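You operate a simulated robot arm through the tools that you are given. There is no shell and no other tool. Be economical: measure what you need, move in short steps, check, and stop when the job is done.

You are at the controls of a simulated two-armed robot. One attempt, no reset.

Task
Take the grey pad from the top of the blue bench and put it in the hd scrap. Pick up the short orange pin with one hand, pass it to the other hand and put it on the teal bench. Do these in any order.

Only the result counts: the job must be done as asked and must still hold three seconds after the hand-in. Knocking over, shifting, dropping, spilling or breaking anything else fails it.

Robot
Two 7-joint arms with two-finger parallel grippers on one trunk, on a base that drives. Base frame: it is fixed to the floor where the robot stands at the start and does not move with it; the origin is under the middle of the robot, x ahead of it, y to its left, z up; the surface under the hand at the start is at about z = 850. Readings come in mm, degrees, newtons and seconds.
The left shoulder is at the start at [70, 188, 1115], the right one opposite. With the tool pointing down near the work surface each hand reaches from about 340 to 800 mm from the robot's upright axis, wherever it stands, measured 20 degrees to its own side. Places, roughly: grey pad (7x5x4 cm) [500, -100, 900]; scrap (20x17 cm) [-1020, -2060, 860]; short orange pin (4x4x10 cm) [-1000, 500, 900]; teal bench [-1100, 3000, 800]. Payload 3.91 kg a hand.
The tool frame of a hand sits at the grasp point between the pads (the TCP): z along the fingers, y along the line on which they close. The tips reach 30 mm beyond it. Largest opening 110 mm; finger width 20, thickness 10; the body of the gripper, 48 by 112 mm, starts 55 mm behind the TCP.
Orientation is that of the tool frame in the base frame, as a unit quaternion [w, x, y, z]. With the fingers straight down and closing along the base's y, the tool's x points along the base's -x, its y along +y and its z along -z.

Tools
- The arms move only by the tool drive_tool. It takes "left_rows", "right_rows" or both (then of equal length, played together; a hand with none holds still); each is a list of rows, each an object of numbers (a shift or turn left out is 0, a gripper value left out holds the last): "x", "y", "z": the shift along the base's x, y, z in mm; "rx", "ry", "rz": the turn, a rotation vector about the base's x, y, z in rad; "jaw": the closure in counts, from 0 (fully open) to 255 (shut). In form: [{"x": .., "y": .., "z": .., "rx": .., "ry": .., "rz": .., "jaw": ..}, ...]. A call has 1 to 20 rows; each row shifts and turns the commanded pose from where the row before left it. Rows are played at 5 a second. More than 50 mm and 8.6 degrees between two rows, or a gripper value outside its range, and nothing of the call is played. Where a pose cannot be reached the arm comes as near as it can. A force on the tool above 40 N (or 10 N above the force at the start of the call, whichever is more), or a blocked arm, ends the call early, and 0.2 s more pass. The fingers move at their own pace (about 72 mm/s each) and stop on an object; they squeeze with about 40 N. The grip force told is the motor's: it shows also when the fingers shut on nothing. Time passes only in rows, and 0.2 s behind the last, so rows that do not move let the fingers close. It gives the time, the measured TCP pose, the force on the tool (base axes), the opening and the grip force at its end, in the units of the frame above (readings bear some noise), with the torque about the TCP (base axes, N m) and any sound that the robot's microphone picked up.
- Cameras (640 x 400 px; columns grow to the right, rows downward): "scene" is now at [74.6, 82.5, 1337.5]; the picture's right is [0.96, -0.28, -0.00], its down [-0.18, -0.61, -0.77] and it looks along [0.22, 0.74, -0.64] (base axes); focal length 214 px, centre (320, 200). "left" rides on the left gripper at [72, -17, -103] in its tool frame; the picture's right is [0.23, 0.97, 0.00], its down [-0.76, 0.18, -0.62] and it looks along [-0.61, 0.14, 0.78] (tool axes); focal length 222 px, centre (320, 200). "right" rides on the right gripper at [72, 17, -103] in its tool frame; the picture's right is [-0.23, 0.97, 0.00], its down [-0.76, -0.18, -0.62] and it looks along [-0.61, -0.14, 0.78] (tool axes); focal length 222 px, centre (320, 200). There is no depth. A picture from a camera that has moved, and an enlarged one, comes with that camera's place and axes in the base frame and with its lens.
- camera(camera): a new picture of that camera. It takes no simulated time.
- slide_trunk(by): slides the trunk up (or, below 0, down) by that many mm; the arms and the scene camera ride with it, the base frame stays. It gives what a move gives, with no picture.
- roll_base(legs): drives the robot by 1 to 6 legs, each [ahead, turn to the left] in mm and degrees, along the robot's own axes; the way and the turn of a leg run together, so that a leg with both is an arc; at most 1500 mm and 180 degrees a leg. The arms and the cameras ride along, it lands a little off, and it stops where it bumps. It gives what a move gives.
- pan_tilt(pan, tilt): turns the head with the scene camera to pan (to the left, within 86 degrees either way) and tilt (down, from -29 to 69), counted from straight ahead of the robot. It gives what a move gives.
- zoom(camera, box): a new picture of the part [left, top, right, bottom] of that camera's present view, enlarged. It takes no simulated time.
- job_done(): hands the job in; it is judged then, once.

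Go step by step. Nothing tells you exact positions but the pictures and the camera data: compare them with the known pose of the tool, close in by small moves and look again before you grip or let go. The budget is 165 turns and 138 pictures, counting those below and the enlarged ones. Unless the task says otherwise, let go and move clear before handing in, and close with one line.

The tools are called after ">>>" as a command line: name --argument value ..., lists and objects as JSON in quotes. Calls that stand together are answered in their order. drive_tool: Moves the arms, as the interface text tells. Its arguments: {"type":"object","properties":{"left_rows":{"type":"array"},"right_rows":{"type":"array"}},"required":[]} The other tools are called the same way: slide_trunk (by) slides the trunk up or down; roll_base (legs) drives the base; pan_tilt (pan, tilt) turns the head that bears the scene camera; camera (camera) takes a picture; zoom (camera, box) takes an enlarged picture of a part of a camera's view; job_done () hands the job in.

At the start:

```text
clock: 0.0
left_ee_pos: [423.3, 455.7, 1173.2]
left_tool_rot: [0.0, 0.0, 1.0, 0.0]
left_force: [-1.1, -0.2, 0.8]
left_wrist_torque: [-0.01, -0.02, -0.01]
left_opening: 110.2
left_grasp_force: 0.0
right_ee_pos: [455.8, 41.0, 1132.9]
right_tool_rot: [0.0, 0.001, 1.0, 0.0]
right_force: [-0.2, 0.4, -0.7]
right_wrist_torque: [0.03, -0.02, 0.0]
right_opening: 110.2
right_grasp_force: 0.0
trunk travel left (down, up): [-625.0, 315.0]
robot x, y, heading: [0.2, 3.4, 0.1]
head pan, tilt: [73.6, 39.6]
```

scene: 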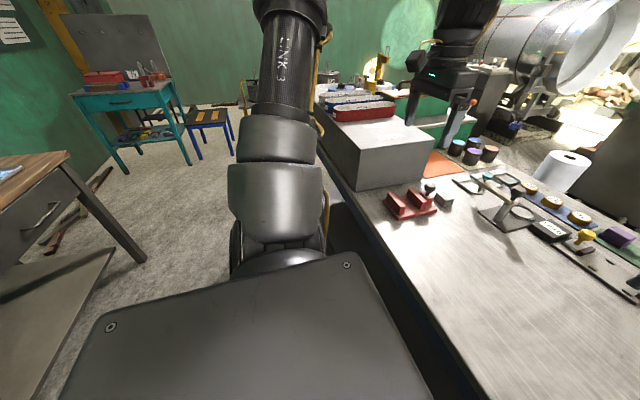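
right: 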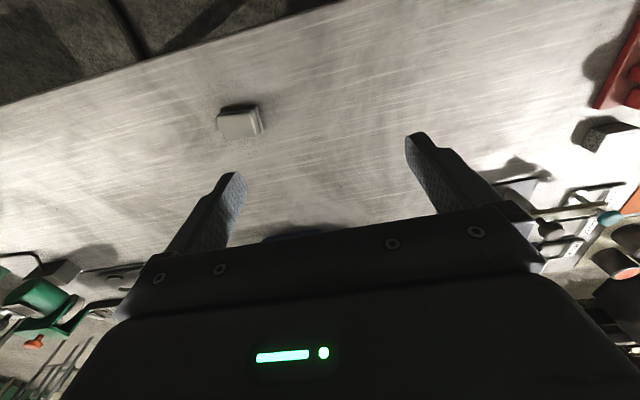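
left: 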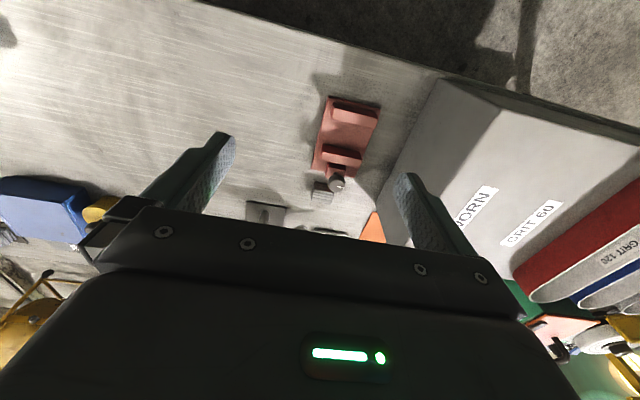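

The right camera shows a small grey block at about (477, -94), which fits the grey pad. I'll turn the head to the work ahead to check it.

>>> pan_tilt --pan -10 --tilt 45

>>> camera --camera "scene"

>>> zoom --camera "right" --box '[160, 60, 320, 160]'

```text
clock: 1.6
left_ee_pos: [423.5, 456.0, 1174.7]
left_tool_rot: [0.0, 0.0, 1.0, 0.0]
left_force: [-0.7, 0.4, 0.2]
left_wrist_torque: [-0.01, -0.01, 0.02]
left_opening: 110.1
left_grasp_force: 0.1
right_ee_pos: [455.4, 41.2, 1133.6]
right_tool_rot: [0.0, 0.0, 1.0, 0.0]
right_force: [1.0, 0.3, -0.7]
right_wrist_torque: [-0.01, -0.01, -0.01]
right_opening: 109.8
right_grasp_force: 0.1
trunk travel left (down, up): [-625.0, 315.0]
robot x, y, heading: [1.9, 1.9, -0.2]
head pan, tilt: [-10.0, 45.0]
```

```text
134 pictures are left
camera scene: at [130.7, -13.5, 1329.6], right [-0.17, -0.98, 0.0], down [-0.7, 0.12, -0.71], along [0.7, -0.12, -0.71], focal length 214 px, centre (320, 200)
```

scene: 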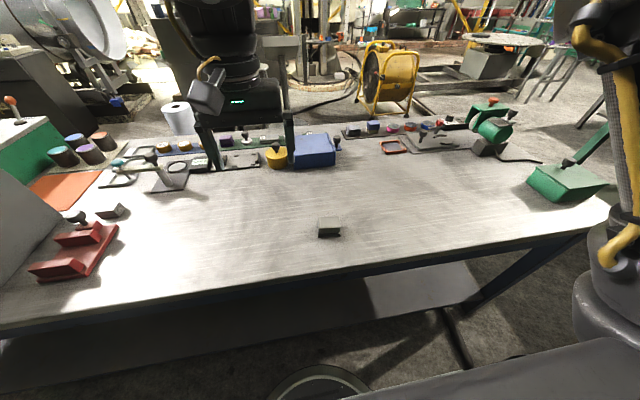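

```text
4.00 times, centred on (240, 110) of right
camera zoom: at [383.1, 58.8, 1236.3], right [0.23, 0.97, 0.0], down [0.76, -0.18, 0.62], along [0.61, -0.14, -0.78], focal length 888 px, centre (640, 560)
```

zoom: 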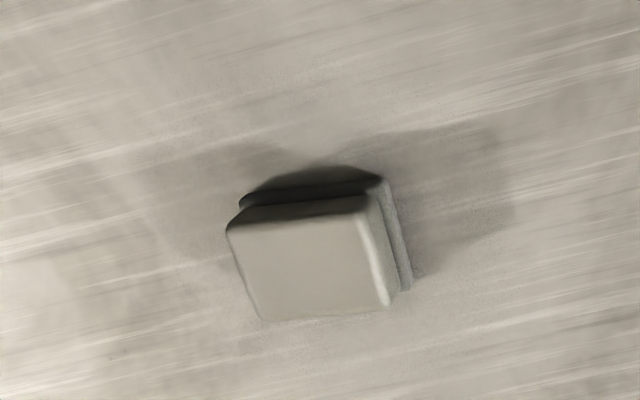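

The pad sits at about (479, -95), with its long side nearly along y, turned about -5°. I'll bring the right hand above it.

>>> drive_tool --right_rows '[{"x": 4.8, "y": -27.2, "z": -32, "rz": -0.018}, {"x": 4.8, "y": -27.2, "z": -32, "rz": -0.018}, {"x": 4.8, "y": -27.2, "z": -32, "rz": -0.018}, {"x": 4.8, "y": -27.2, "z": -32, "rz": -0.018}, {"x": 4.8, "y": -27.2, "z": -32, "rz": -0.018}, {}]'

>>> camera --camera "right"

>>> zoom --camera "scene" --box '[240, 150, 400, 250]'

```text
clock: 3.0
left_ee_pos: [422.3, 456.5, 1174.8]
left_tool_rot: [0.0, 0.0, 1.0, -0.001]
left_force: [0.0, 0.9, -1.0]
left_wrist_torque: [0.0, -0.05, -0.01]
left_opening: 110.1
left_grasp_force: 0.2
right_ee_pos: [478.3, -95.8, 972.6]
right_tool_rot: [0.0, 0.045, 0.999, 0.0]
right_force: [-0.4, -1.1, 0.6]
right_wrist_torque: [-0.01, -0.02, -0.01]
right_opening: 109.8
right_grasp_force: 0.1
trunk travel left (down, up): [-625.0, 315.0]
robot x, y, heading: [-0.9, -0.0, 0.1]
head pan, tilt: [-10.0, 45.0]
```

```text
132 pictures are left
camera right: at [407.7, -70.5, 1076.1], right [0.31, 0.95, 0.0], down [0.74, -0.24, 0.62], along [0.59, -0.2, -0.78], focal length 222 px, centre (320, 200)
```

right: 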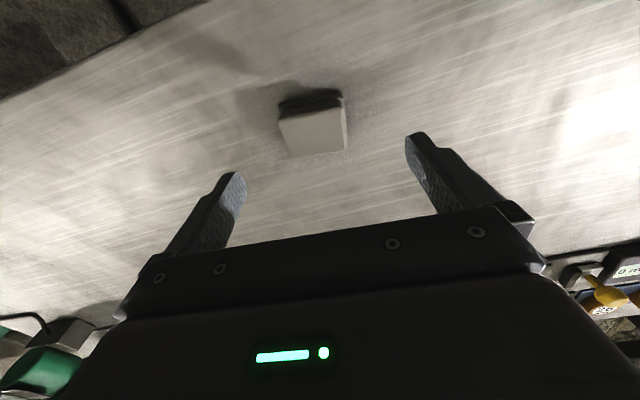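

```text
4.00 times, centred on (320, 200) of scene
camera zoom: at [129.8, -12.6, 1329.7], right [-0.17, -0.98, 0.0], down [-0.7, 0.12, -0.71], along [0.7, -0.12, -0.71], focal length 858 px, centre (320, 200)
```

zoom: 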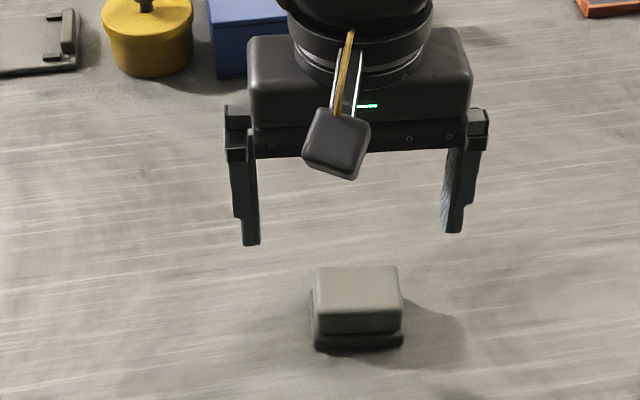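

The pad's top is near z=880, centred at about (480, -101). I'll descend partway and look again.

>>> drive_tool --right_rows '[{"x": 1.5, "y": -5, "z": -25}, {"z": -25}, {"z": -20}, {}]'

>>> camera --camera "right"

>>> zoom --camera "scene" --box '[240, 150, 400, 250]'

```text
clock: 4.0
left_ee_pos: [423.7, 455.4, 1174.5]
left_tool_rot: [0.0, -0.001, 1.0, 0.0]
left_force: [-1.0, -0.7, 0.1]
left_wrist_torque: [-0.03, 0.02, -0.01]
left_opening: 109.9
left_grasp_force: 0.0
right_ee_pos: [480.4, -98.7, 902.1]
right_tool_rot: [0.0, 0.045, 0.999, -0.001]
right_force: [-1.0, 0.5, -0.7]
right_wrist_torque: [0.02, -0.01, 0.0]
right_opening: 110.0
right_grasp_force: 0.0
trunk travel left (down, up): [-625.0, 315.0]
robot x, y, heading: [-2.7, -2.4, -0.1]
head pan, tilt: [-10.0, 45.0]
```

```text
130 pictures are left
camera right: at [410.3, -75.4, 1005.4], right [0.31, 0.95, 0.0], down [0.74, -0.25, 0.62], along [0.59, -0.2, -0.78], focal length 222 px, centre (320, 200)
```

right: 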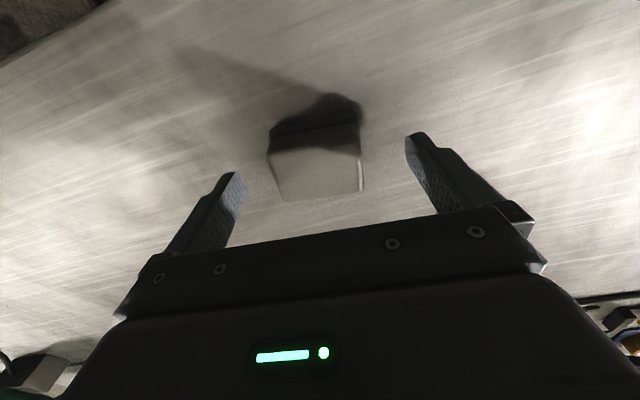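

```text
4.00 times, centred on (320, 200) of scene
camera zoom: at [130.4, -13.6, 1329.6], right [-0.17, -0.98, 0.0], down [-0.7, 0.12, -0.71], along [0.7, -0.12, -0.71], focal length 858 px, centre (320, 200)
```

zoom: 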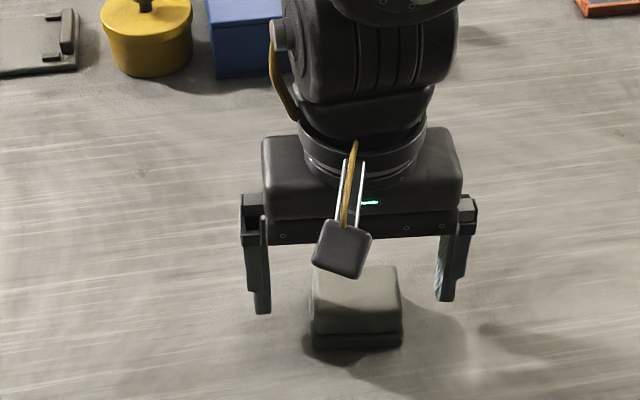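

The fingers straddle the pad well. I'll lower another 17 mm and close.

>>> drive_tool --right_rows '[{"z": -9}, {"z": -8}, {}, {"jaw": 255}, {}, {}, {}, {}]'

>>> camera --camera "right"

```text
clock: 5.8
left_ee_pos: [422.6, 454.0, 1173.4]
left_tool_rot: [-0.001, 0.001, 1.0, 0.0]
left_force: [0.2, -0.7, 0.2]
left_wrist_torque: [-0.02, -0.01, -0.04]
left_opening: 110.0
left_grasp_force: 0.0
right_ee_pos: [480.0, -97.8, 885.7]
right_tool_rot: [0.0, 0.043, 0.999, 0.0]
right_force: [0.2, -0.3, 0.5]
right_wrist_torque: [-0.01, 0.0, 0.0]
right_opening: 61.1
right_grasp_force: 40.2
trunk travel left (down, up): [-625.0, 315.0]
robot x, y, heading: [0.7, -0.5, 0.1]
head pan, tilt: [-10.0, 45.0]
```

```text
128 pictures are left
camera right: at [410.2, -75.3, 989.1], right [0.31, 0.95, 0.0], down [0.74, -0.25, 0.62], along [0.59, -0.2, -0.78], focal length 222 px, centre (320, 200)
```

right: 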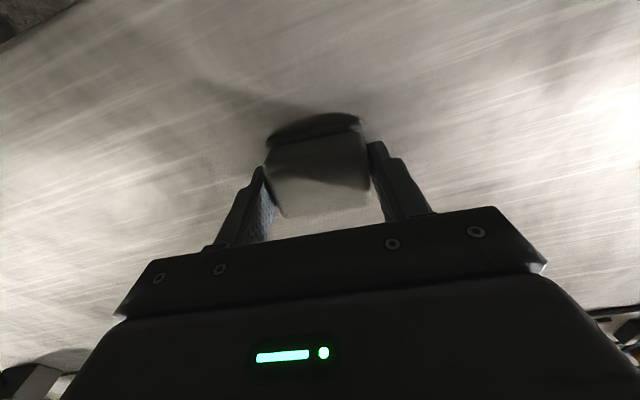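

The jaws stopped at 61 mm with 40 N, so the pad is gripped. I'll lift it, then look around for the route.

>>> drive_tool --right_rows '[{"z": 30}, {"z": 45}, {"z": 45}, {"z": 45}, {"z": 45}, {"z": 40}, {}]'

>>> pan_tilt --pan -86 --tilt 25

>>> camera --camera "scene"

>>> camera --camera "right"

>>> pan_tilt --pan 86 --tilt 25

>>> camera --camera "scene"

```text
clock: 7.4
left_ee_pos: [424.6, 455.3, 1173.7]
left_tool_rot: [0.0, 0.0, 1.0, -0.001]
left_force: [0.3, -0.5, 0.2]
left_wrist_torque: [0.03, -0.01, 0.02]
left_opening: 110.1
left_grasp_force: 0.0
right_ee_pos: [479.5, -98.4, 1137.9]
right_tool_rot: [-0.001, 0.045, 0.999, 0.0]
right_force: [-0.1, 0.1, -0.6]
right_wrist_torque: [0.01, -0.01, 0.02]
right_opening: 0.0
right_grasp_force: 38.0
trunk travel left (down, up): [-625.0, 315.0]
robot x, y, heading: [1.2, -1.1, 0.0]
head pan, tilt: [-10.0, 45.0]
```

```text
clock: 8.8
left_ee_pos: [424.7, 455.2, 1173.9]
left_tool_rot: [0.0, -0.001, 1.0, 0.0]
left_force: [1.1, 0.7, -0.5]
left_wrist_torque: [0.01, 0.01, -0.01]
left_opening: 109.8
left_grasp_force: 0.1
right_ee_pos: [478.8, -98.3, 1137.7]
right_tool_rot: [0.0, 0.044, 0.999, 0.001]
right_force: [-1.0, 1.0, -0.8]
right_wrist_torque: [0.01, 0.01, -0.01]
right_opening: 0.0
right_grasp_force: 37.2
trunk travel left (down, up): [-625.0, 315.0]
robot x, y, heading: [2.4, 0.3, 0.1]
head pan, tilt: [-85.9, 25.0]
```

```text
127 pictures are left
camera scene: at [57.2, -91.4, 1360.2], right [-1.0, -0.07, 0.0], down [-0.03, 0.42, -0.91], along [0.06, -0.9, -0.42], focal length 214 px, centre (320, 200)
```

scene: 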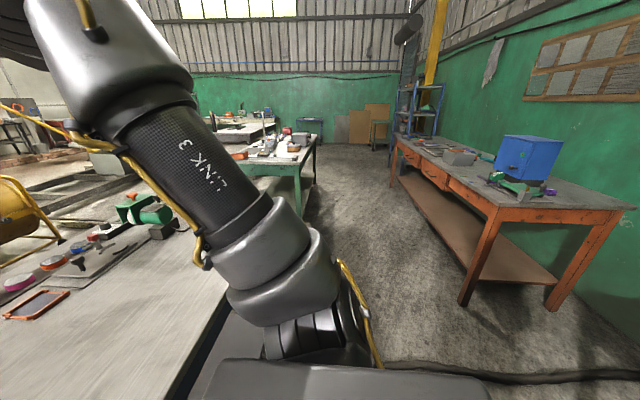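

```text
126 pictures are left
camera right: at [409.1, -74.8, 1241.2], right [0.31, 0.95, 0.0], down [0.74, -0.25, 0.62], along [0.59, -0.2, -0.78], focal length 222 px, centre (320, 200)
```

right: 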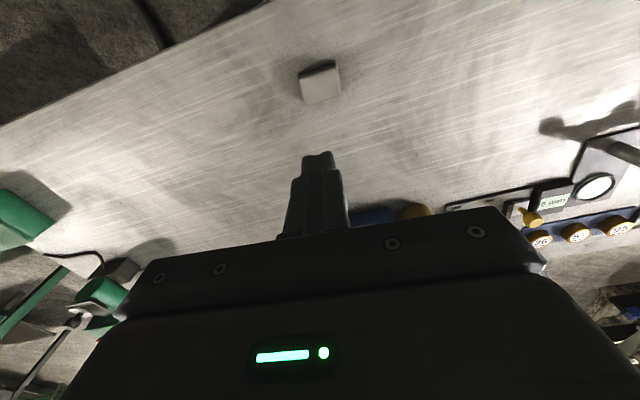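

```text
clock: 11.4
left_ee_pos: [423.4, 456.3, 1173.9]
left_tool_rot: [0.001, -0.001, 1.0, 0.0]
left_force: [0.1, 0.2, 0.6]
left_wrist_torque: [-0.02, 0.01, 0.01]
left_opening: 110.0
left_grasp_force: 0.1
right_ee_pos: [479.3, -98.7, 1138.6]
right_tool_rot: [0.0, 0.045, 0.999, 0.0]
right_force: [0.1, 0.1, -0.4]
right_wrist_torque: [0.03, 0.02, 0.0]
right_opening: 0.0
right_grasp_force: 37.2
trunk travel left (down, up): [-625.0, 315.0]
robot x, y, heading: [0.5, 0.3, 0.1]
head pan, tilt: [85.9, 25.0]
```

```text
125 pictures are left
camera scene: at [57.2, 92.4, 1360.2], right [1.0, -0.07, 0.0], down [-0.03, -0.42, -0.91], along [0.06, 0.9, -0.42], focal length 214 px, centre (320, 200)
```

scene: 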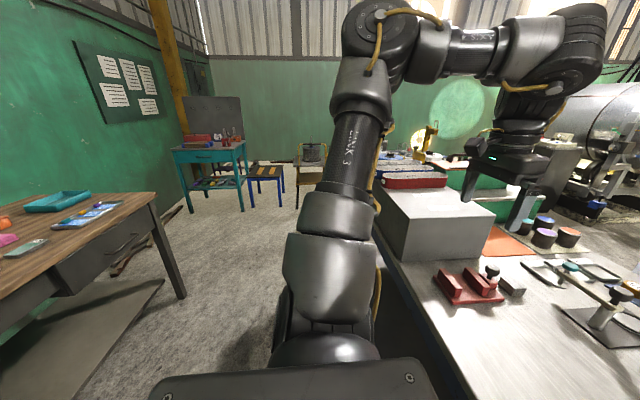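

The pad slipped out: the opening reads 0 and the pad is still on the bench. I'll look closely at it.

>>> zoom --camera "right" --box '[260, 40, 380, 115]'

>>> pan_tilt --pan -12 --tilt 50

>>> zoom --camera "scene" --box '[240, 150, 400, 250]'

```text
5.33 times, centred on (320, 78) of right
camera zoom: at [409.1, -74.8, 1241.2], right [0.31, 0.95, 0.0], down [0.74, -0.25, 0.62], along [0.59, -0.2, -0.78], focal length 1185 px, centre (320, 853)
```

zoom: 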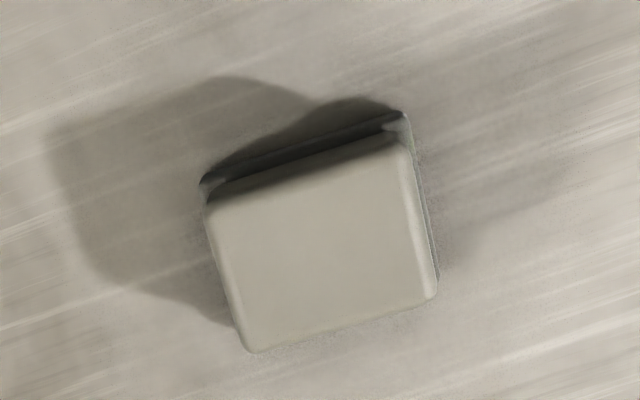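

```text
clock: 13.2
left_ee_pos: [423.7, 455.7, 1175.0]
left_tool_rot: [0.0, 0.001, 1.0, 0.0]
left_force: [1.0, -0.4, 0.1]
left_wrist_torque: [-0.02, 0.01, 0.0]
left_opening: 110.0
left_grasp_force: 0.1
right_ee_pos: [478.6, -97.8, 1138.4]
right_tool_rot: [0.001, 0.044, 0.999, -0.001]
right_force: [-0.6, -0.1, 0.4]
right_wrist_torque: [-0.03, -0.01, 0.02]
right_opening: 0.0
right_grasp_force: 37.4
trunk travel left (down, up): [-625.0, 315.0]
robot x, y, heading: [-2.9, -0.8, -0.0]
head pan, tilt: [-12.0, 50.0]
```

```text
4.00 times, centred on (320, 200) of scene
camera zoom: at [125.9, -15.5, 1322.7], right [-0.21, -0.98, 0.0], down [-0.75, 0.16, -0.64], along [0.63, -0.13, -0.77], focal length 858 px, centre (320, 200)
```

zoom: 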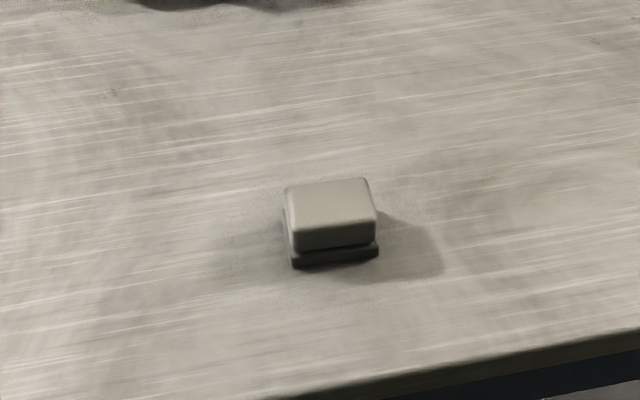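

The pad is now at about (480, -97) with yaw close to 0. I'll reopen, undo the turn, straddle it again and go deeper for a firmer hold.

>>> drive_tool --right_rows '[{"jaw": 0, "rz": 0.03}, {"rz": 0.03}, {"rz": 0.03}, {"z": -45}, {"z": -45}, {"z": -45}, {"z": -45}, {"z": -40}, {"z": -15}, {}]'

>>> camera --camera "right"

>>> zoom --camera "scene" --box '[240, 150, 400, 250]'

```text
clock: 15.4
left_ee_pos: [423.6, 455.6, 1174.1]
left_tool_rot: [0.0, 0.0, 1.0, 0.0]
left_force: [0.0, 0.0, -0.3]
left_wrist_torque: [-0.02, 0.01, -0.01]
left_opening: 109.8
left_grasp_force: 0.1
right_ee_pos: [479.8, -98.7, 903.6]
right_tool_rot: [0.001, 0.0, 1.0, 0.0]
right_force: [0.1, 0.2, -0.2]
right_wrist_torque: [-0.01, 0.0, 0.04]
right_opening: 110.1
right_grasp_force: 0.1
trunk travel left (down, up): [-625.0, 315.0]
robot x, y, heading: [0.9, -0.4, -0.1]
head pan, tilt: [-12.0, 50.0]
```

```text
122 pictures are left
camera right: at [407.9, -81.3, 1005.3], right [0.23, 0.97, 0.0], down [0.76, -0.18, 0.62], along [0.61, -0.14, -0.78], focal length 222 px, centre (320, 200)
```

right: 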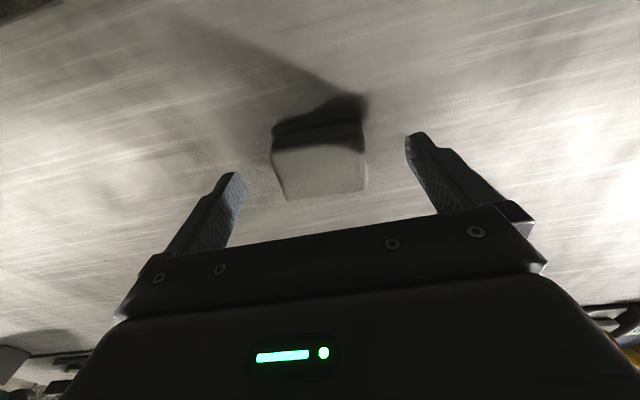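

```text
4.00 times, centred on (320, 200) of scene
camera zoom: at [125.8, -15.5, 1322.7], right [-0.21, -0.98, 0.0], down [-0.75, 0.16, -0.64], along [0.63, -0.13, -0.77], focal length 858 px, centre (320, 200)
```

zoom: 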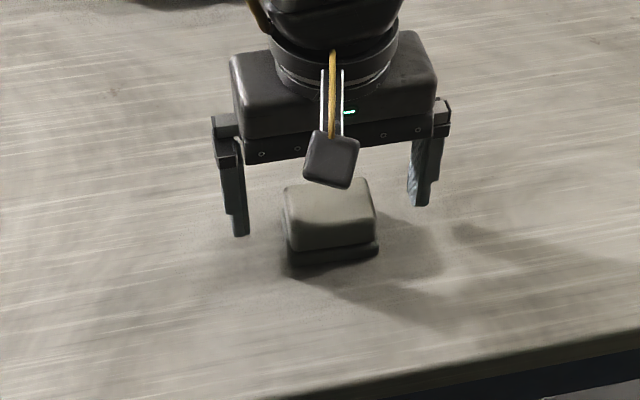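

The fingers are aligned with the pad. I'll lower in small steps toward the surface, watching the force.

>>> drive_tool --right_rows '[{"z": -8}, {"z": -8}, {"z": -4}, {"z": -2}, {"z": -1}, {}]'

```text
clock: 16.8
left_ee_pos: [421.3, 456.6, 1174.1]
left_tool_rot: [-0.001, 0.0, 1.0, 0.0]
left_force: [-0.1, 1.1, 0.0]
left_wrist_torque: [-0.04, 0.0, 0.02]
left_opening: 110.2
left_grasp_force: 0.0
right_ee_pos: [480.2, -98.8, 879.7]
right_tool_rot: [0.001, 0.0, 1.0, 0.001]
right_force: [2.7, -1.7, 12.1]
right_wrist_torque: [-0.31, 0.07, 0.26]
right_opening: 109.8
right_grasp_force: 0.2
trunk travel left (down, up): [-625.0, 315.0]
robot x, y, heading: [-0.3, 3.1, 0.1]
head pan, tilt: [-12.0, 50.0]
```

Contact came at TCP z≈880, so the surface is at 850. I'll back off 1.5 mm, close, lift a few mm slowly and check.

>>> drive_tool --right_rows '[{"z": 1.5}, {"jaw": 255}, {}, {}, {}, {}, {}]'

>>> drive_tool --right_rows '[{"z": 2}, {"z": 3}, {"z": 5}, {"z": 5}, {}]'

>>> camera --camera "right"

>>> zoom --camera "scene" --box '[240, 150, 400, 250]'

```text
clock: 18.4
left_ee_pos: [423.4, 454.6, 1173.4]
left_tool_rot: [0.0, 0.0, 1.0, 0.0]
left_force: [-0.4, -0.2, 0.8]
left_wrist_torque: [0.03, 0.0, -0.03]
left_opening: 109.9
left_grasp_force: 0.1
right_ee_pos: [480.4, -99.7, 880.5]
right_tool_rot: [0.0, 0.0, 1.0, 0.0]
right_force: [0.0, -0.5, -0.3]
right_wrist_torque: [-0.01, 0.02, -0.05]
right_opening: 61.1
right_grasp_force: 40.1
trunk travel left (down, up): [-625.0, 315.0]
robot x, y, heading: [-1.7, 1.3, 0.1]
head pan, tilt: [-12.0, 50.0]
```

```text
clock: 19.6
left_ee_pos: [422.7, 454.9, 1173.3]
left_tool_rot: [0.0, -0.001, 1.0, -0.001]
left_force: [0.0, -0.4, -0.2]
left_wrist_torque: [-0.01, 0.0, 0.03]
left_opening: 110.1
left_grasp_force: 0.1
right_ee_pos: [480.4, -99.2, 895.2]
right_tool_rot: [0.0, 0.0, 1.0, 0.0]
right_force: [0.2, 0.2, -0.5]
right_wrist_torque: [-0.02, 0.0, -0.03]
right_opening: 60.9
right_grasp_force: 40.2
trunk travel left (down, up): [-625.0, 315.0]
robot x, y, heading: [1.2, 2.9, -0.1]
head pan, tilt: [-12.0, 50.0]
```

```text
120 pictures are left
camera right: at [408.8, -81.9, 997.8], right [0.23, 0.97, 0.0], down [0.76, -0.18, 0.62], along [0.61, -0.14, -0.78], focal length 222 px, centre (320, 200)
```

right: 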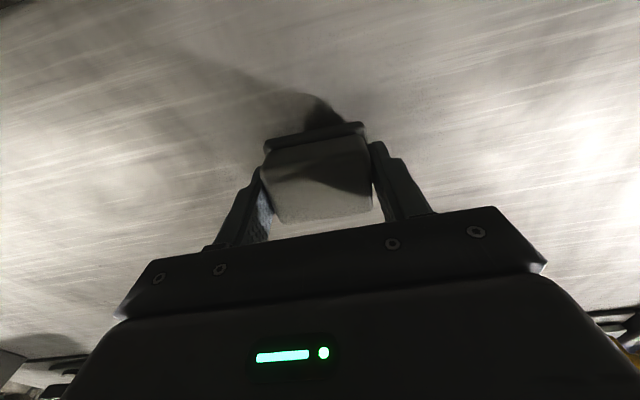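

```text
4.00 times, centred on (320, 200) of scene
camera zoom: at [126.1, -15.6, 1322.7], right [-0.21, -0.98, 0.0], down [-0.75, 0.16, -0.64], along [0.63, -0.13, -0.77], focal length 858 px, centre (320, 200)
```

zoom: 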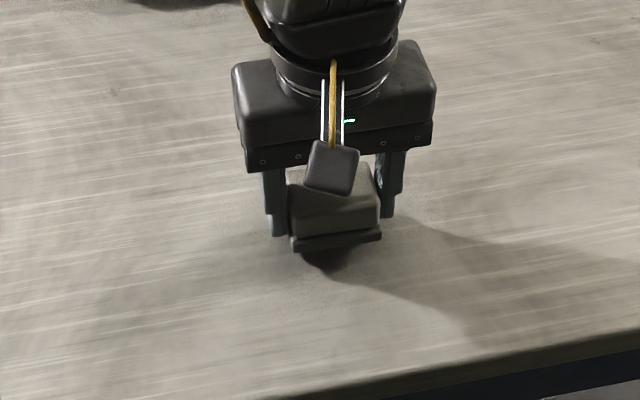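

The pad is lifted and held. I'll keep raising it gently.

>>> drive_tool --right_rows '[{"z": 6}, {"z": 8}, {"z": 10}, {"z": 10}, {"z": 10}, {"z": 10}, {"z": 10}, {"z": 10}, {"z": 10}, {"z": 8}, {"z": 5}, {}]'

>>> camera --camera "right"

```text
clock: 22.2
left_ee_pos: [423.7, 455.7, 1173.7]
left_tool_rot: [0.0, -0.001, 1.0, 0.0]
left_force: [-0.4, -0.5, -0.5]
left_wrist_torque: [0.0, 0.0, 0.01]
left_opening: 110.0
left_grasp_force: 0.1
right_ee_pos: [481.4, -99.9, 991.1]
right_tool_rot: [0.0, 0.0, 1.0, 0.001]
right_force: [0.5, -0.7, -1.1]
right_wrist_torque: [-0.02, 0.03, 0.0]
right_opening: 60.9
right_grasp_force: 40.1
trunk travel left (down, up): [-625.0, 315.0]
robot x, y, heading: [2.8, -3.3, -0.1]
head pan, tilt: [-12.0, 50.0]
```

```text
118 pictures are left
camera right: at [409.1, -82.7, 1094.9], right [0.23, 0.97, 0.0], down [0.76, -0.18, 0.62], along [0.61, -0.14, -0.78], focal length 222 px, centre (320, 200)
```

right: 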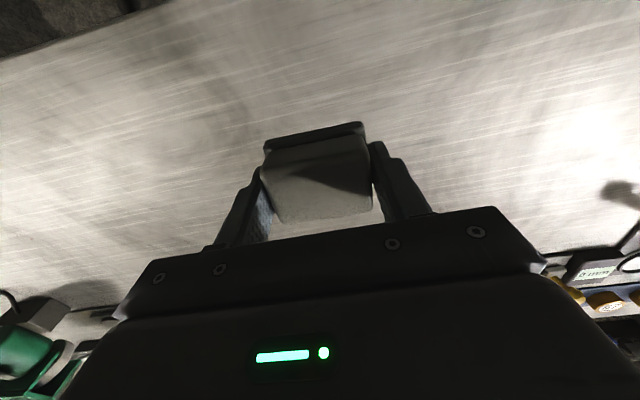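

The pad is holding steady. I'll raise the trunk for clearance and look closely at the scrap side before driving.

>>> slide_trunk --by 150

>>> pan_tilt --pan -86 --tilt 25

>>> zoom --camera "scene" --box '[380, 100, 620, 250]'

>>> camera --camera "right"

```text
clock: 23.9
left_ee_pos: [423.3, 456.0, 1323.4]
left_tool_rot: [0.0, 0.0, 1.0, 0.0]
left_force: [0.2, -0.3, 0.7]
left_wrist_torque: [0.01, 0.0, -0.02]
left_opening: 110.0
left_grasp_force: 0.1
right_ee_pos: [480.7, -98.8, 1142.7]
right_tool_rot: [0.0, 0.0, 1.0, 0.0]
right_force: [-0.3, 0.1, -0.8]
right_wrist_torque: [0.01, 0.03, -0.02]
right_opening: 61.1
right_grasp_force: 40.1
trunk travel left (down, up): [-775.0, 165.0]
robot x, y, heading: [3.5, -2.8, -0.0]
head pan, tilt: [-12.0, 50.0]
```

```text
clock: 25.4
left_ee_pos: [423.9, 456.0, 1323.7]
left_tool_rot: [-0.001, 0.0, 1.0, 0.0]
left_force: [0.9, -0.2, 0.3]
left_wrist_torque: [0.0, 0.02, 0.0]
left_opening: 109.9
left_grasp_force: 0.1
right_ee_pos: [481.0, -100.2, 1142.1]
right_tool_rot: [0.0, 0.0, 1.0, 0.0]
right_force: [-0.4, -0.4, -0.5]
right_wrist_torque: [0.05, -0.02, -0.02]
right_opening: 60.9
right_grasp_force: 39.8
trunk travel left (down, up): [-775.0, 165.0]
robot x, y, heading: [0.1, 0.5, -0.1]
head pan, tilt: [-85.9, 25.0]
```

```text
2.67 times, centred on (500, 175) of scene
camera zoom: at [57.3, -91.4, 1510.2], right [-1.0, -0.07, 0.0], down [-0.03, 0.42, -0.91], along [0.06, -0.9, -0.42], focal length 572 px, centre (-160, 267)
```

zoom: 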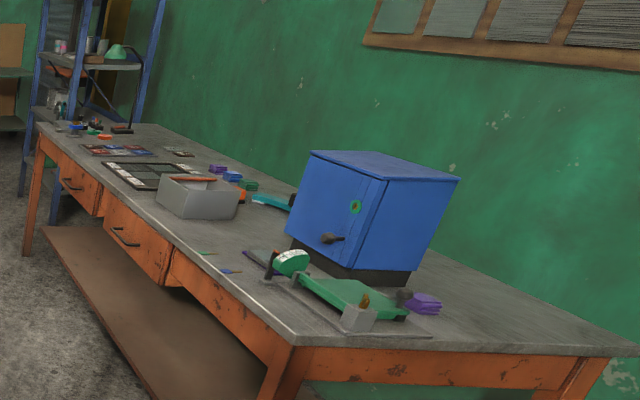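

```text
116 pictures are left
camera right: at [409.0, -82.7, 1244.8], right [0.23, 0.97, 0.0], down [0.76, -0.18, 0.62], along [0.61, -0.14, -0.78], focal length 222 px, centre (320, 200)
```

right: 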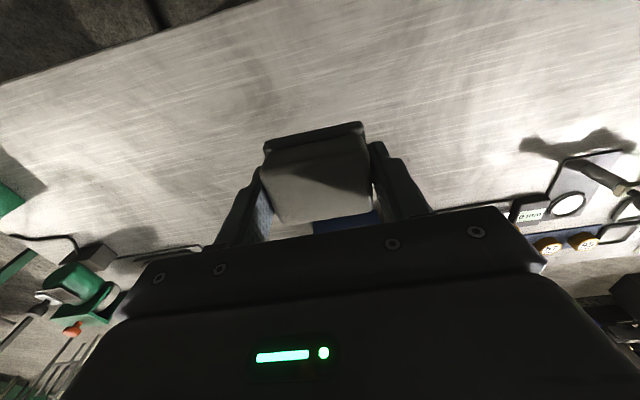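

The aisle is clear, and the grey bin near (-1020, -2060) on the orange bench is likely the scrap. I'll back off and turn toward it.

>>> roll_base --legs '[[-300, 0], [0, -90]]'

>>> pan_tilt --pan 0 --tilt 30

>>> camera --camera "scene"

```text
clock: 31.3
left_ee_pos: [149.4, -429.9, 1323.6]
left_tool_rot: [0.0, 0.712, 0.702, 0.001]
left_force: [0.1, 0.1, 0.3]
left_wrist_torque: [0.03, -0.04, -0.03]
left_opening: 109.9
left_grasp_force: 0.0
right_ee_pos: [-405.9, -478.1, 1141.3]
right_tool_rot: [0.0, 0.713, 0.702, 0.0]
right_force: [-0.5, 0.1, -0.3]
right_wrist_torque: [0.0, 0.03, -0.01]
right_opening: 60.9
right_grasp_force: 40.2
trunk travel left (down, up): [-775.0, 165.0]
robot x, y, heading: [-301.2, -2.7, -90.9]
head pan, tilt: [-85.9, 25.0]
```

```text
clock: 32.9
left_ee_pos: [150.9, -430.1, 1323.5]
left_tool_rot: [0.0, 0.713, 0.702, 0.0]
left_force: [0.5, 0.2, -0.1]
left_wrist_torque: [0.01, -0.01, 0.02]
left_opening: 110.1
left_grasp_force: 0.0
right_ee_pos: [-406.5, -480.1, 1142.5]
right_tool_rot: [0.0, 0.712, 0.702, 0.0]
right_force: [0.6, -0.5, -1.5]
right_wrist_torque: [-0.01, -0.03, 0.0]
right_opening: 61.1
right_grasp_force: 39.8
trunk travel left (down, up): [-775.0, 165.0]
robot x, y, heading: [-300.1, 1.9, -90.8]
head pan, tilt: [0.0, 30.0]
```

```text
115 pictures are left
camera scene: at [-300.9, -139.9, 1502.2], right [-1.0, 0.02, 0.0], down [0.01, 0.5, -0.87], along [-0.01, -0.87, -0.5], focal length 214 px, centre (320, 200)
```

scene: 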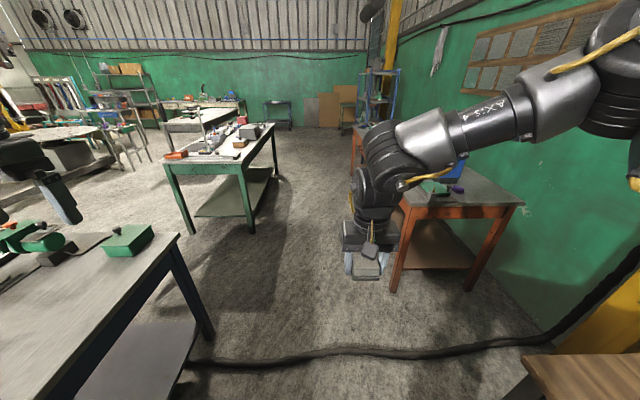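

The path is open. I'll drive ahead along the aisle.

>>> roll_base --legs '[[1400, 1], [620, 0]]'

>>> pan_tilt --pan -75 --tilt 40

>>> camera --camera "scene"

>>> camera --camera "right"

```text
clock: 42.8
left_ee_pos: [207.7, -2397.4, 1323.7]
left_tool_rot: [0.0, 0.696, 0.718, -0.001]
left_force: [0.0, -0.7, 0.3]
left_wrist_torque: [0.01, 0.01, 0.0]
left_opening: 109.8
left_grasp_force: 0.1
right_ee_pos: [-345.9, -2473.7, 1142.4]
right_tool_rot: [0.0, 0.696, 0.718, 0.0]
right_force: [0.5, -0.2, 0.7]
right_wrist_torque: [0.04, 0.0, 0.0]
right_opening: 61.0
right_grasp_force: 39.8
trunk travel left (down, up): [-775.0, 165.0]
robot x, y, heading: [-261.5, -1992.6, -88.0]
head pan, tilt: [0.0, 30.0]
```

```text
clock: 44.3
left_ee_pos: [206.6, -2398.4, 1322.4]
left_tool_rot: [0.0, 0.696, 0.718, 0.0]
left_force: [0.5, -0.3, 0.3]
left_wrist_torque: [-0.01, 0.0, 0.01]
left_opening: 110.2
left_grasp_force: 0.1
right_ee_pos: [-345.3, -2474.2, 1141.5]
right_tool_rot: [0.0, 0.695, 0.719, -0.001]
right_force: [0.5, -0.7, -0.5]
right_wrist_torque: [-0.01, -0.03, -0.02]
right_opening: 60.9
right_grasp_force: 39.2
trunk travel left (down, up): [-775.0, 165.0]
robot x, y, heading: [-257.7, -1989.8, -88.3]
head pan, tilt: [-75.0, 40.0]
```

```text
114 pictures are left
camera scene: at [-340.9, -2065.0, 1486.9], right [-0.29, 0.96, 0.0], down [0.61, 0.19, -0.77], along [-0.73, -0.22, -0.64], focal length 214 px, centre (320, 200)
```

scene: 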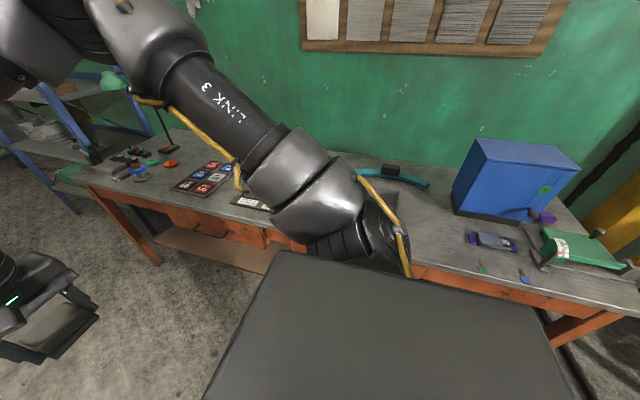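

```text
113 pictures are left
camera right: at [-330.5, -2401.1, 1244.8], right [0.98, -0.19, 0.0], down [-0.15, -0.77, 0.62], along [-0.12, -0.61, -0.78], focal length 222 px, centre (320, 200)
```

right: 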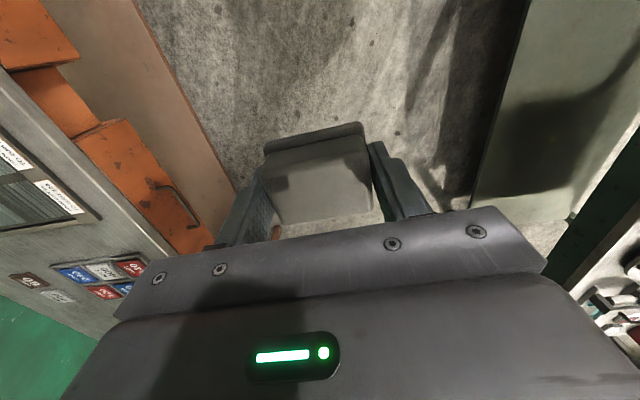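

Next I'll move 150 mm further along and turn to face the orange bench.

>>> roll_base --legs '[[150, 0], [0, -91.5]]'

>>> pan_tilt --pan -5 --tilt 45

>>> camera --camera "scene"

>>> camera --camera "right"

```text
clock: 49.5
left_ee_pos: [-674.7, -2600.8, 1323.3]
left_tool_rot: [0.0, 1.0, 0.007, 0.0]
left_force: [-0.7, 0.1, -0.5]
left_wrist_torque: [0.02, -0.02, -0.03]
left_opening: 110.3
left_grasp_force: 0.0
right_ee_pos: [-738.8, -2046.7, 1141.6]
right_tool_rot: [0.0, 1.0, 0.006, 0.0]
right_force: [0.2, 0.2, -1.3]
right_wrist_torque: [0.02, -0.01, 0.0]
right_opening: 61.0
right_grasp_force: 39.9
trunk travel left (down, up): [-775.0, 165.0]
robot x, y, heading: [-255.2, -2141.7, -179.2]
head pan, tilt: [-75.0, 40.0]
```

```text
clock: 50.9
left_ee_pos: [-675.1, -2600.8, 1322.0]
left_tool_rot: [0.0, 1.0, 0.006, 0.0]
left_force: [0.5, 0.0, -0.1]
left_wrist_torque: [0.01, 0.01, -0.01]
left_opening: 110.2
left_grasp_force: 0.2
right_ee_pos: [-738.7, -2046.2, 1141.2]
right_tool_rot: [0.0, 1.0, 0.006, 0.0]
right_force: [-1.1, 0.2, -0.5]
right_wrist_torque: [0.01, 0.0, 0.01]
right_opening: 61.1
right_grasp_force: 39.8
trunk travel left (down, up): [-775.0, 165.0]
robot x, y, heading: [-252.2, -2141.2, -179.1]
head pan, tilt: [-5.0, 45.0]
```

```text
112 pictures are left
camera scene: at [-387.7, -2134.4, 1479.6], right [0.08, 1.0, 0.0], down [0.71, -0.05, -0.71], along [-0.7, 0.05, -0.71], focal length 214 px, centre (320, 200)
```

scene: 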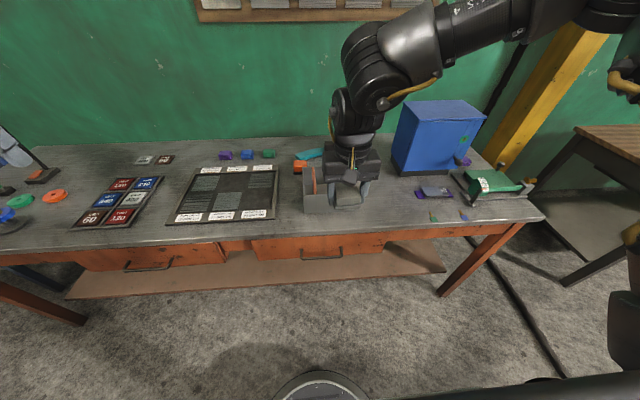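

```text
111 pictures are left
camera right: at [-665.5, -2062.1, 1244.9], right [-0.22, -0.98, 0.0], down [-0.76, 0.17, 0.62], along [-0.61, 0.13, -0.78], focal length 222 px, centre (320, 200)
```

right: 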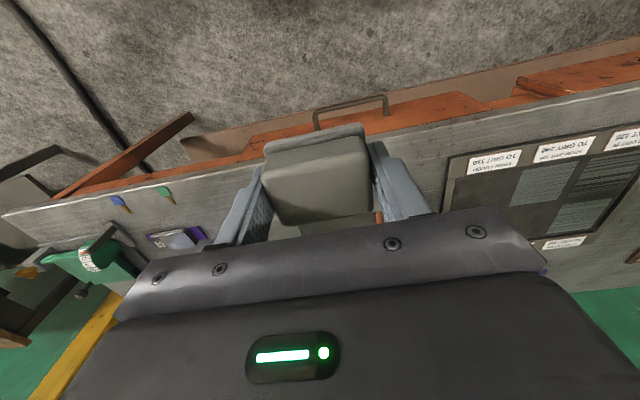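

The scrap bin is partly hidden behind the hand. I'll zoom, then drive closer.

>>> zoom --camera "scene" --box '[240, 130, 400, 230]'

>>> drive_tool --right_rows '[{"y": 15}, {"y": 25}, {"y": 30}, {"y": 30}, {"y": 30}, {"y": 25}, {"y": 15}, {}]'

>>> zoom --camera "scene" --box '[220, 120, 420, 245]'

```text
4.00 times, centred on (320, 180) of scene
camera zoom: at [-387.7, -2134.4, 1479.6], right [0.08, 1.0, 0.0], down [0.71, -0.05, -0.71], along [-0.7, 0.05, -0.71], focal length 858 px, centre (320, 280)
```

zoom: 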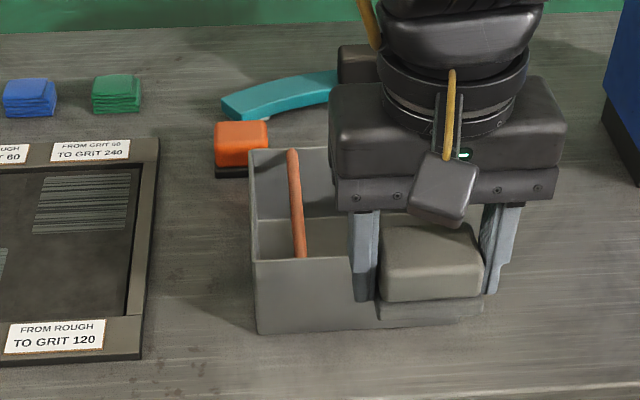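

```text
clock: 52.7
left_ee_pos: [-674.9, -2600.7, 1323.7]
left_tool_rot: [0.0, 1.0, 0.006, 0.0]
left_force: [0.8, -0.4, -0.9]
left_wrist_torque: [0.0, 0.02, 0.01]
left_opening: 109.9
left_grasp_force: 0.1
right_ee_pos: [-682.5, -1944.4, 1134.6]
right_tool_rot: [-0.001, 1.0, 0.004, -0.001]
right_force: [-0.1, -0.3, -0.4]
right_wrist_torque: [-0.01, 0.01, 0.02]
right_opening: 60.8
right_grasp_force: 39.9
right hand out of reach, approached as far as the arm can: row 3, 4, 5, 6, 7
trunk travel left (down, up): [-775.0, 165.0]
robot x, y, heading: [-256.3, -2141.8, -179.1]
head pan, tilt: [-5.0, 45.0]
```

```text
3.20 times, centred on (320, 182) of scene
camera zoom: at [-387.8, -2134.8, 1479.6], right [0.08, 1.0, 0.0], down [0.71, -0.05, -0.71], along [-0.7, 0.05, -0.71], focal length 686 px, centre (320, 256)
```

zoom: 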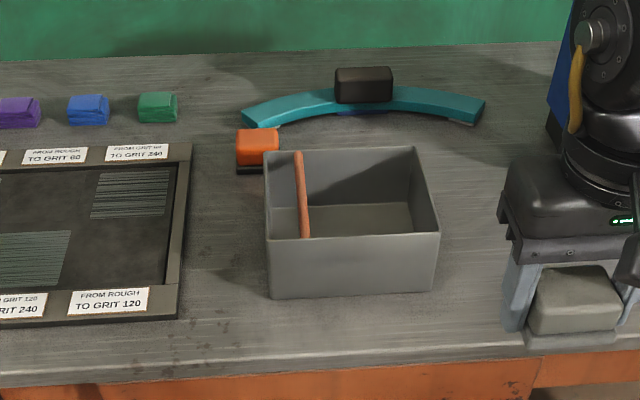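

The bin is seen clearly now: x -1108 to -939, y -2156 to -1958, rim about 947, floor about 855, with a stick leaning on its left side. I'll drive 190 mm closer and aim for about (-1022, -2027).

>>> roll_base --legs '[[190, 0]]'

>>> camera --camera "scene"

```text
clock: 54.3
left_ee_pos: [-864.5, -2601.6, 1325.1]
left_tool_rot: [0.0, 1.0, 0.005, -0.002]
left_force: [-0.4, 1.1, 0.1]
left_wrist_torque: [0.01, 0.0, 0.02]
left_opening: 110.2
left_grasp_force: 0.1
right_ee_pos: [-873.1, -1945.5, 1135.8]
right_tool_rot: [-0.001, 1.0, 0.005, -0.002]
right_force: [-0.9, -1.0, -0.7]
right_wrist_torque: [0.0, 0.03, 0.0]
right_opening: 61.0
right_grasp_force: 40.2
trunk travel left (down, up): [-775.0, 165.0]
robot x, y, heading: [-451.2, -2140.7, -179.4]
head pan, tilt: [-5.0, 45.0]
```

```text
108 pictures are left
camera scene: at [-577.2, -2136.5, 1480.0], right [0.08, 1.0, 0.0], down [0.7, -0.05, -0.71], along [-0.71, 0.05, -0.71], focal length 214 px, centre (320, 200)
```

scene: 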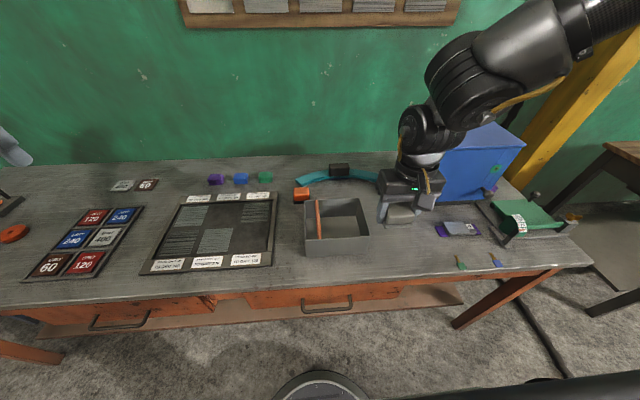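

Now I'll move over the bin, then lower the trunk a little.

>>> drive_tool --right_rows '[{"x": -10, "y": -5}, {"x": -20, "y": -11}, {"x": -22, "y": -12}, {"x": -22, "y": -12}, {"x": -22, "y": -12}, {"x": -22, "y": -12}, {"x": -20, "y": -11}, {"x": -11, "y": -7}, {}]'

>>> slide_trunk --by -90

>>> camera --camera "right"

>>> camera --camera "scene"

```text
clock: 56.3
left_ee_pos: [-867.8, -2603.1, 1324.9]
left_tool_rot: [0.0, 1.0, 0.005, 0.0]
left_force: [0.1, 0.2, 0.8]
left_wrist_torque: [0.0, 0.01, 0.0]
left_opening: 110.1
left_grasp_force: 0.1
right_ee_pos: [-996.9, -2055.2, 1131.0]
right_tool_rot: [0.0, 1.0, 0.002, -0.002]
right_force: [-0.5, 0.0, -1.9]
right_wrist_torque: [0.01, 0.01, -0.02]
right_opening: 60.8
right_grasp_force: 39.8
right hand out of reach, approached as far as the arm can: row 2, 3, 4, 5, 6, 7, 8
trunk travel left (down, up): [-775.0, 165.0]
robot x, y, heading: [-447.8, -2142.4, -179.2]
head pan, tilt: [-5.0, 45.0]
```

```text
clock: 57.6
left_ee_pos: [-867.0, -2601.6, 1233.6]
left_tool_rot: [0.0, 1.0, 0.005, 0.0]
left_force: [0.5, -0.3, 0.4]
left_wrist_torque: [0.02, 0.03, 0.02]
left_opening: 110.0
left_grasp_force: 0.0
right_ee_pos: [-995.0, -2056.6, 1041.6]
right_tool_rot: [0.0, 1.0, 0.001, -0.001]
right_force: [-0.2, -0.1, -0.4]
right_wrist_torque: [0.0, -0.01, 0.0]
right_opening: 60.6
right_grasp_force: 40.3
trunk travel left (down, up): [-685.0, 255.0]
robot x, y, heading: [-446.3, -2141.7, -179.2]
head pan, tilt: [-5.0, 45.0]
```

```text
107 pictures are left
camera right: at [-921.8, -2072.0, 1145.0], right [-0.22, -0.97, 0.0], down [-0.76, 0.17, 0.63], along [-0.61, 0.14, -0.78], focal length 222 px, centre (320, 200)
```

right: 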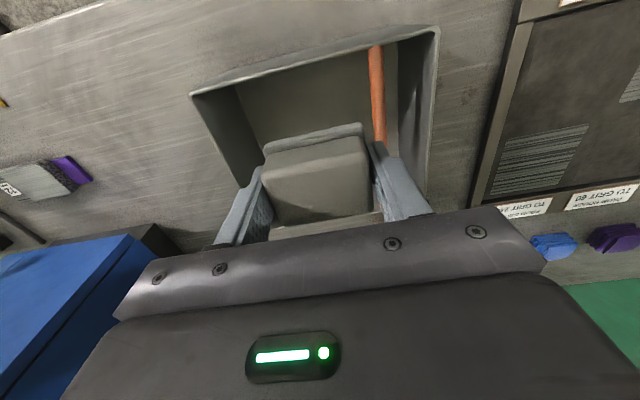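

```text
106 pictures are left
camera scene: at [-580.2, -2136.6, 1389.7], right [0.08, 1.0, 0.0], down [0.71, -0.05, -0.71], along [-0.7, 0.05, -0.71], focal length 214 px, centre (320, 200)
```

scene: 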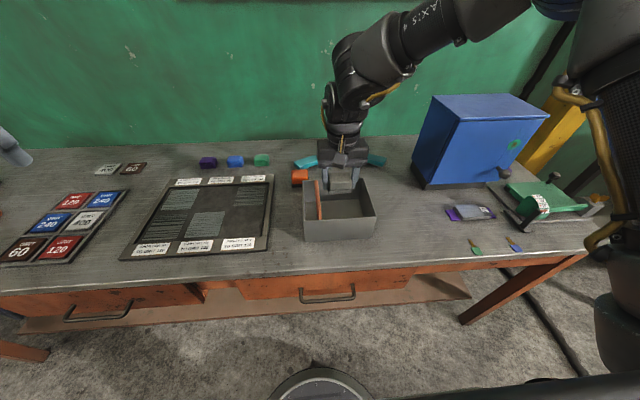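

The hand sits at (-995, -2057), and some commanded offset may remain. I'll test with a tiny row now that the trunk is lower.

>>> drive_tool --right_rows '[{"z": 1}, {}, {}]'

```text
clock: 58.4
left_ee_pos: [-867.3, -2602.6, 1233.3]
left_tool_rot: [0.0, 1.0, 0.005, 0.001]
left_force: [0.6, -0.5, -0.2]
left_wrist_torque: [0.0, -0.01, 0.03]
left_opening: 110.0
left_grasp_force: 0.0
right_ee_pos: [-995.6, -2055.5, 1042.2]
right_tool_rot: [0.0, 1.0, 0.002, -0.002]
right_force: [-0.4, 0.4, -0.7]
right_wrist_torque: [0.02, 0.01, 0.0]
right_opening: 61.2
right_grasp_force: 40.6
trunk travel left (down, up): [-685.0, 255.0]
robot x, y, heading: [-448.2, -2140.2, -179.5]
head pan, tilt: [-5.0, 45.0]
```

The pose resets to measured, which is good. I'll move to (-1022, -2028) and start down into the bin.

>>> drive_tool --right_rows '[{"x": -9, "y": 9}, {"x": -9, "y": 9}, {"x": -9, "y": 9}, {"z": -15}, {"z": -20}, {"z": -20}, {"z": -10}, {}]'

>>> camera --camera "right"

>>> zoom --camera "scene" --box '[260, 140, 420, 240]'

```text
clock: 60.2
left_ee_pos: [-866.5, -2601.8, 1234.9]
left_tool_rot: [0.001, 1.0, 0.005, 0.0]
left_force: [1.3, -0.3, -0.3]
left_wrist_torque: [0.0, 0.02, 0.03]
left_opening: 110.0
left_grasp_force: 0.0
right_ee_pos: [-995.9, -2055.1, 978.0]
right_tool_rot: [0.0, 1.0, 0.001, -0.002]
right_force: [0.0, 0.1, -0.9]
right_wrist_torque: [0.0, 0.04, 0.01]
right_opening: 60.9
right_grasp_force: 40.4
right hand out of reach, approached as far as the arm can: row 1, 2, 3
trunk travel left (down, up): [-685.0, 255.0]
robot x, y, heading: [-451.9, -2144.0, -179.5]
head pan, tilt: [-5.0, 45.0]
```

```text
105 pictures are left
camera right: at [-922.1, -2071.8, 1080.5], right [-0.23, -0.97, 0.0], down [-0.76, 0.18, 0.63], along [-0.61, 0.14, -0.78], focal length 222 px, centre (320, 200)
```

right: 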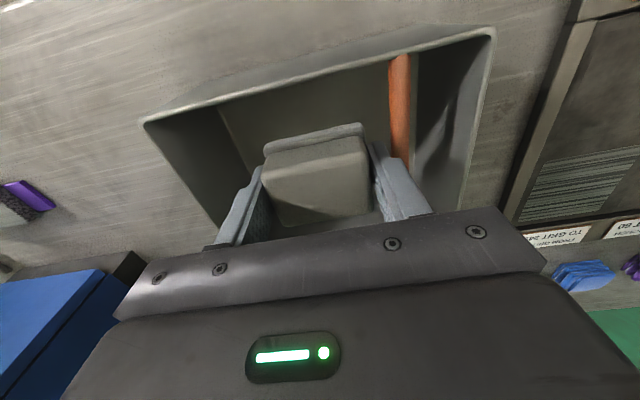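

```text
4.00 times, centred on (340, 190) of scene
camera zoom: at [-580.2, -2136.7, 1389.6], right [0.08, 1.0, 0.0], down [0.71, -0.05, -0.71], along [-0.7, 0.05, -0.71], focal length 858 px, centre (240, 240)
```

zoom: 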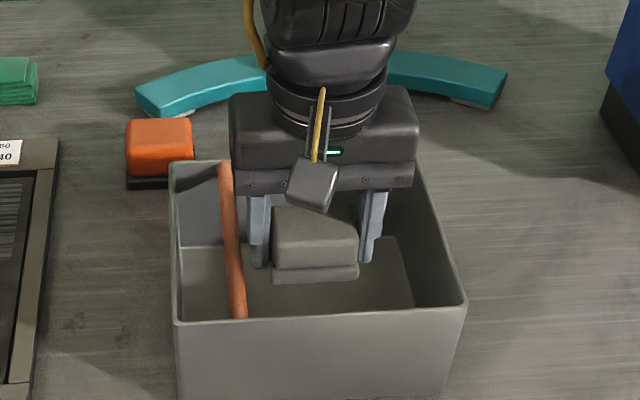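

The hand refuses that sideways shift, and the left finger would be near the stick. I'll raise slightly and try y alone.

>>> drive_tool --right_rows '[{"z": 15}, {"z": 15}, {"y": 8}, {"y": 8}, {"y": 8}, {}]'

```text
clock: 61.6
left_ee_pos: [-866.3, -2602.3, 1233.5]
left_tool_rot: [-0.001, 1.0, 0.005, 0.001]
left_force: [-0.6, 0.0, 0.6]
left_wrist_torque: [0.03, -0.02, -0.01]
left_opening: 110.0
left_grasp_force: 0.1
right_ee_pos: [-985.2, -2039.8, 1007.8]
right_tool_rot: [0.0, 1.0, 0.0, -0.002]
right_force: [0.3, -0.1, -0.3]
right_wrist_torque: [0.03, -0.02, -0.03]
right_opening: 60.7
right_grasp_force: 39.8
right hand out of reach, approached as far as the arm can: row 3, 4, 5
trunk travel left (down, up): [-685.0, 255.0]
robot x, y, heading: [-452.3, -2145.9, -179.3]
head pan, tilt: [-5.0, 45.0]
```

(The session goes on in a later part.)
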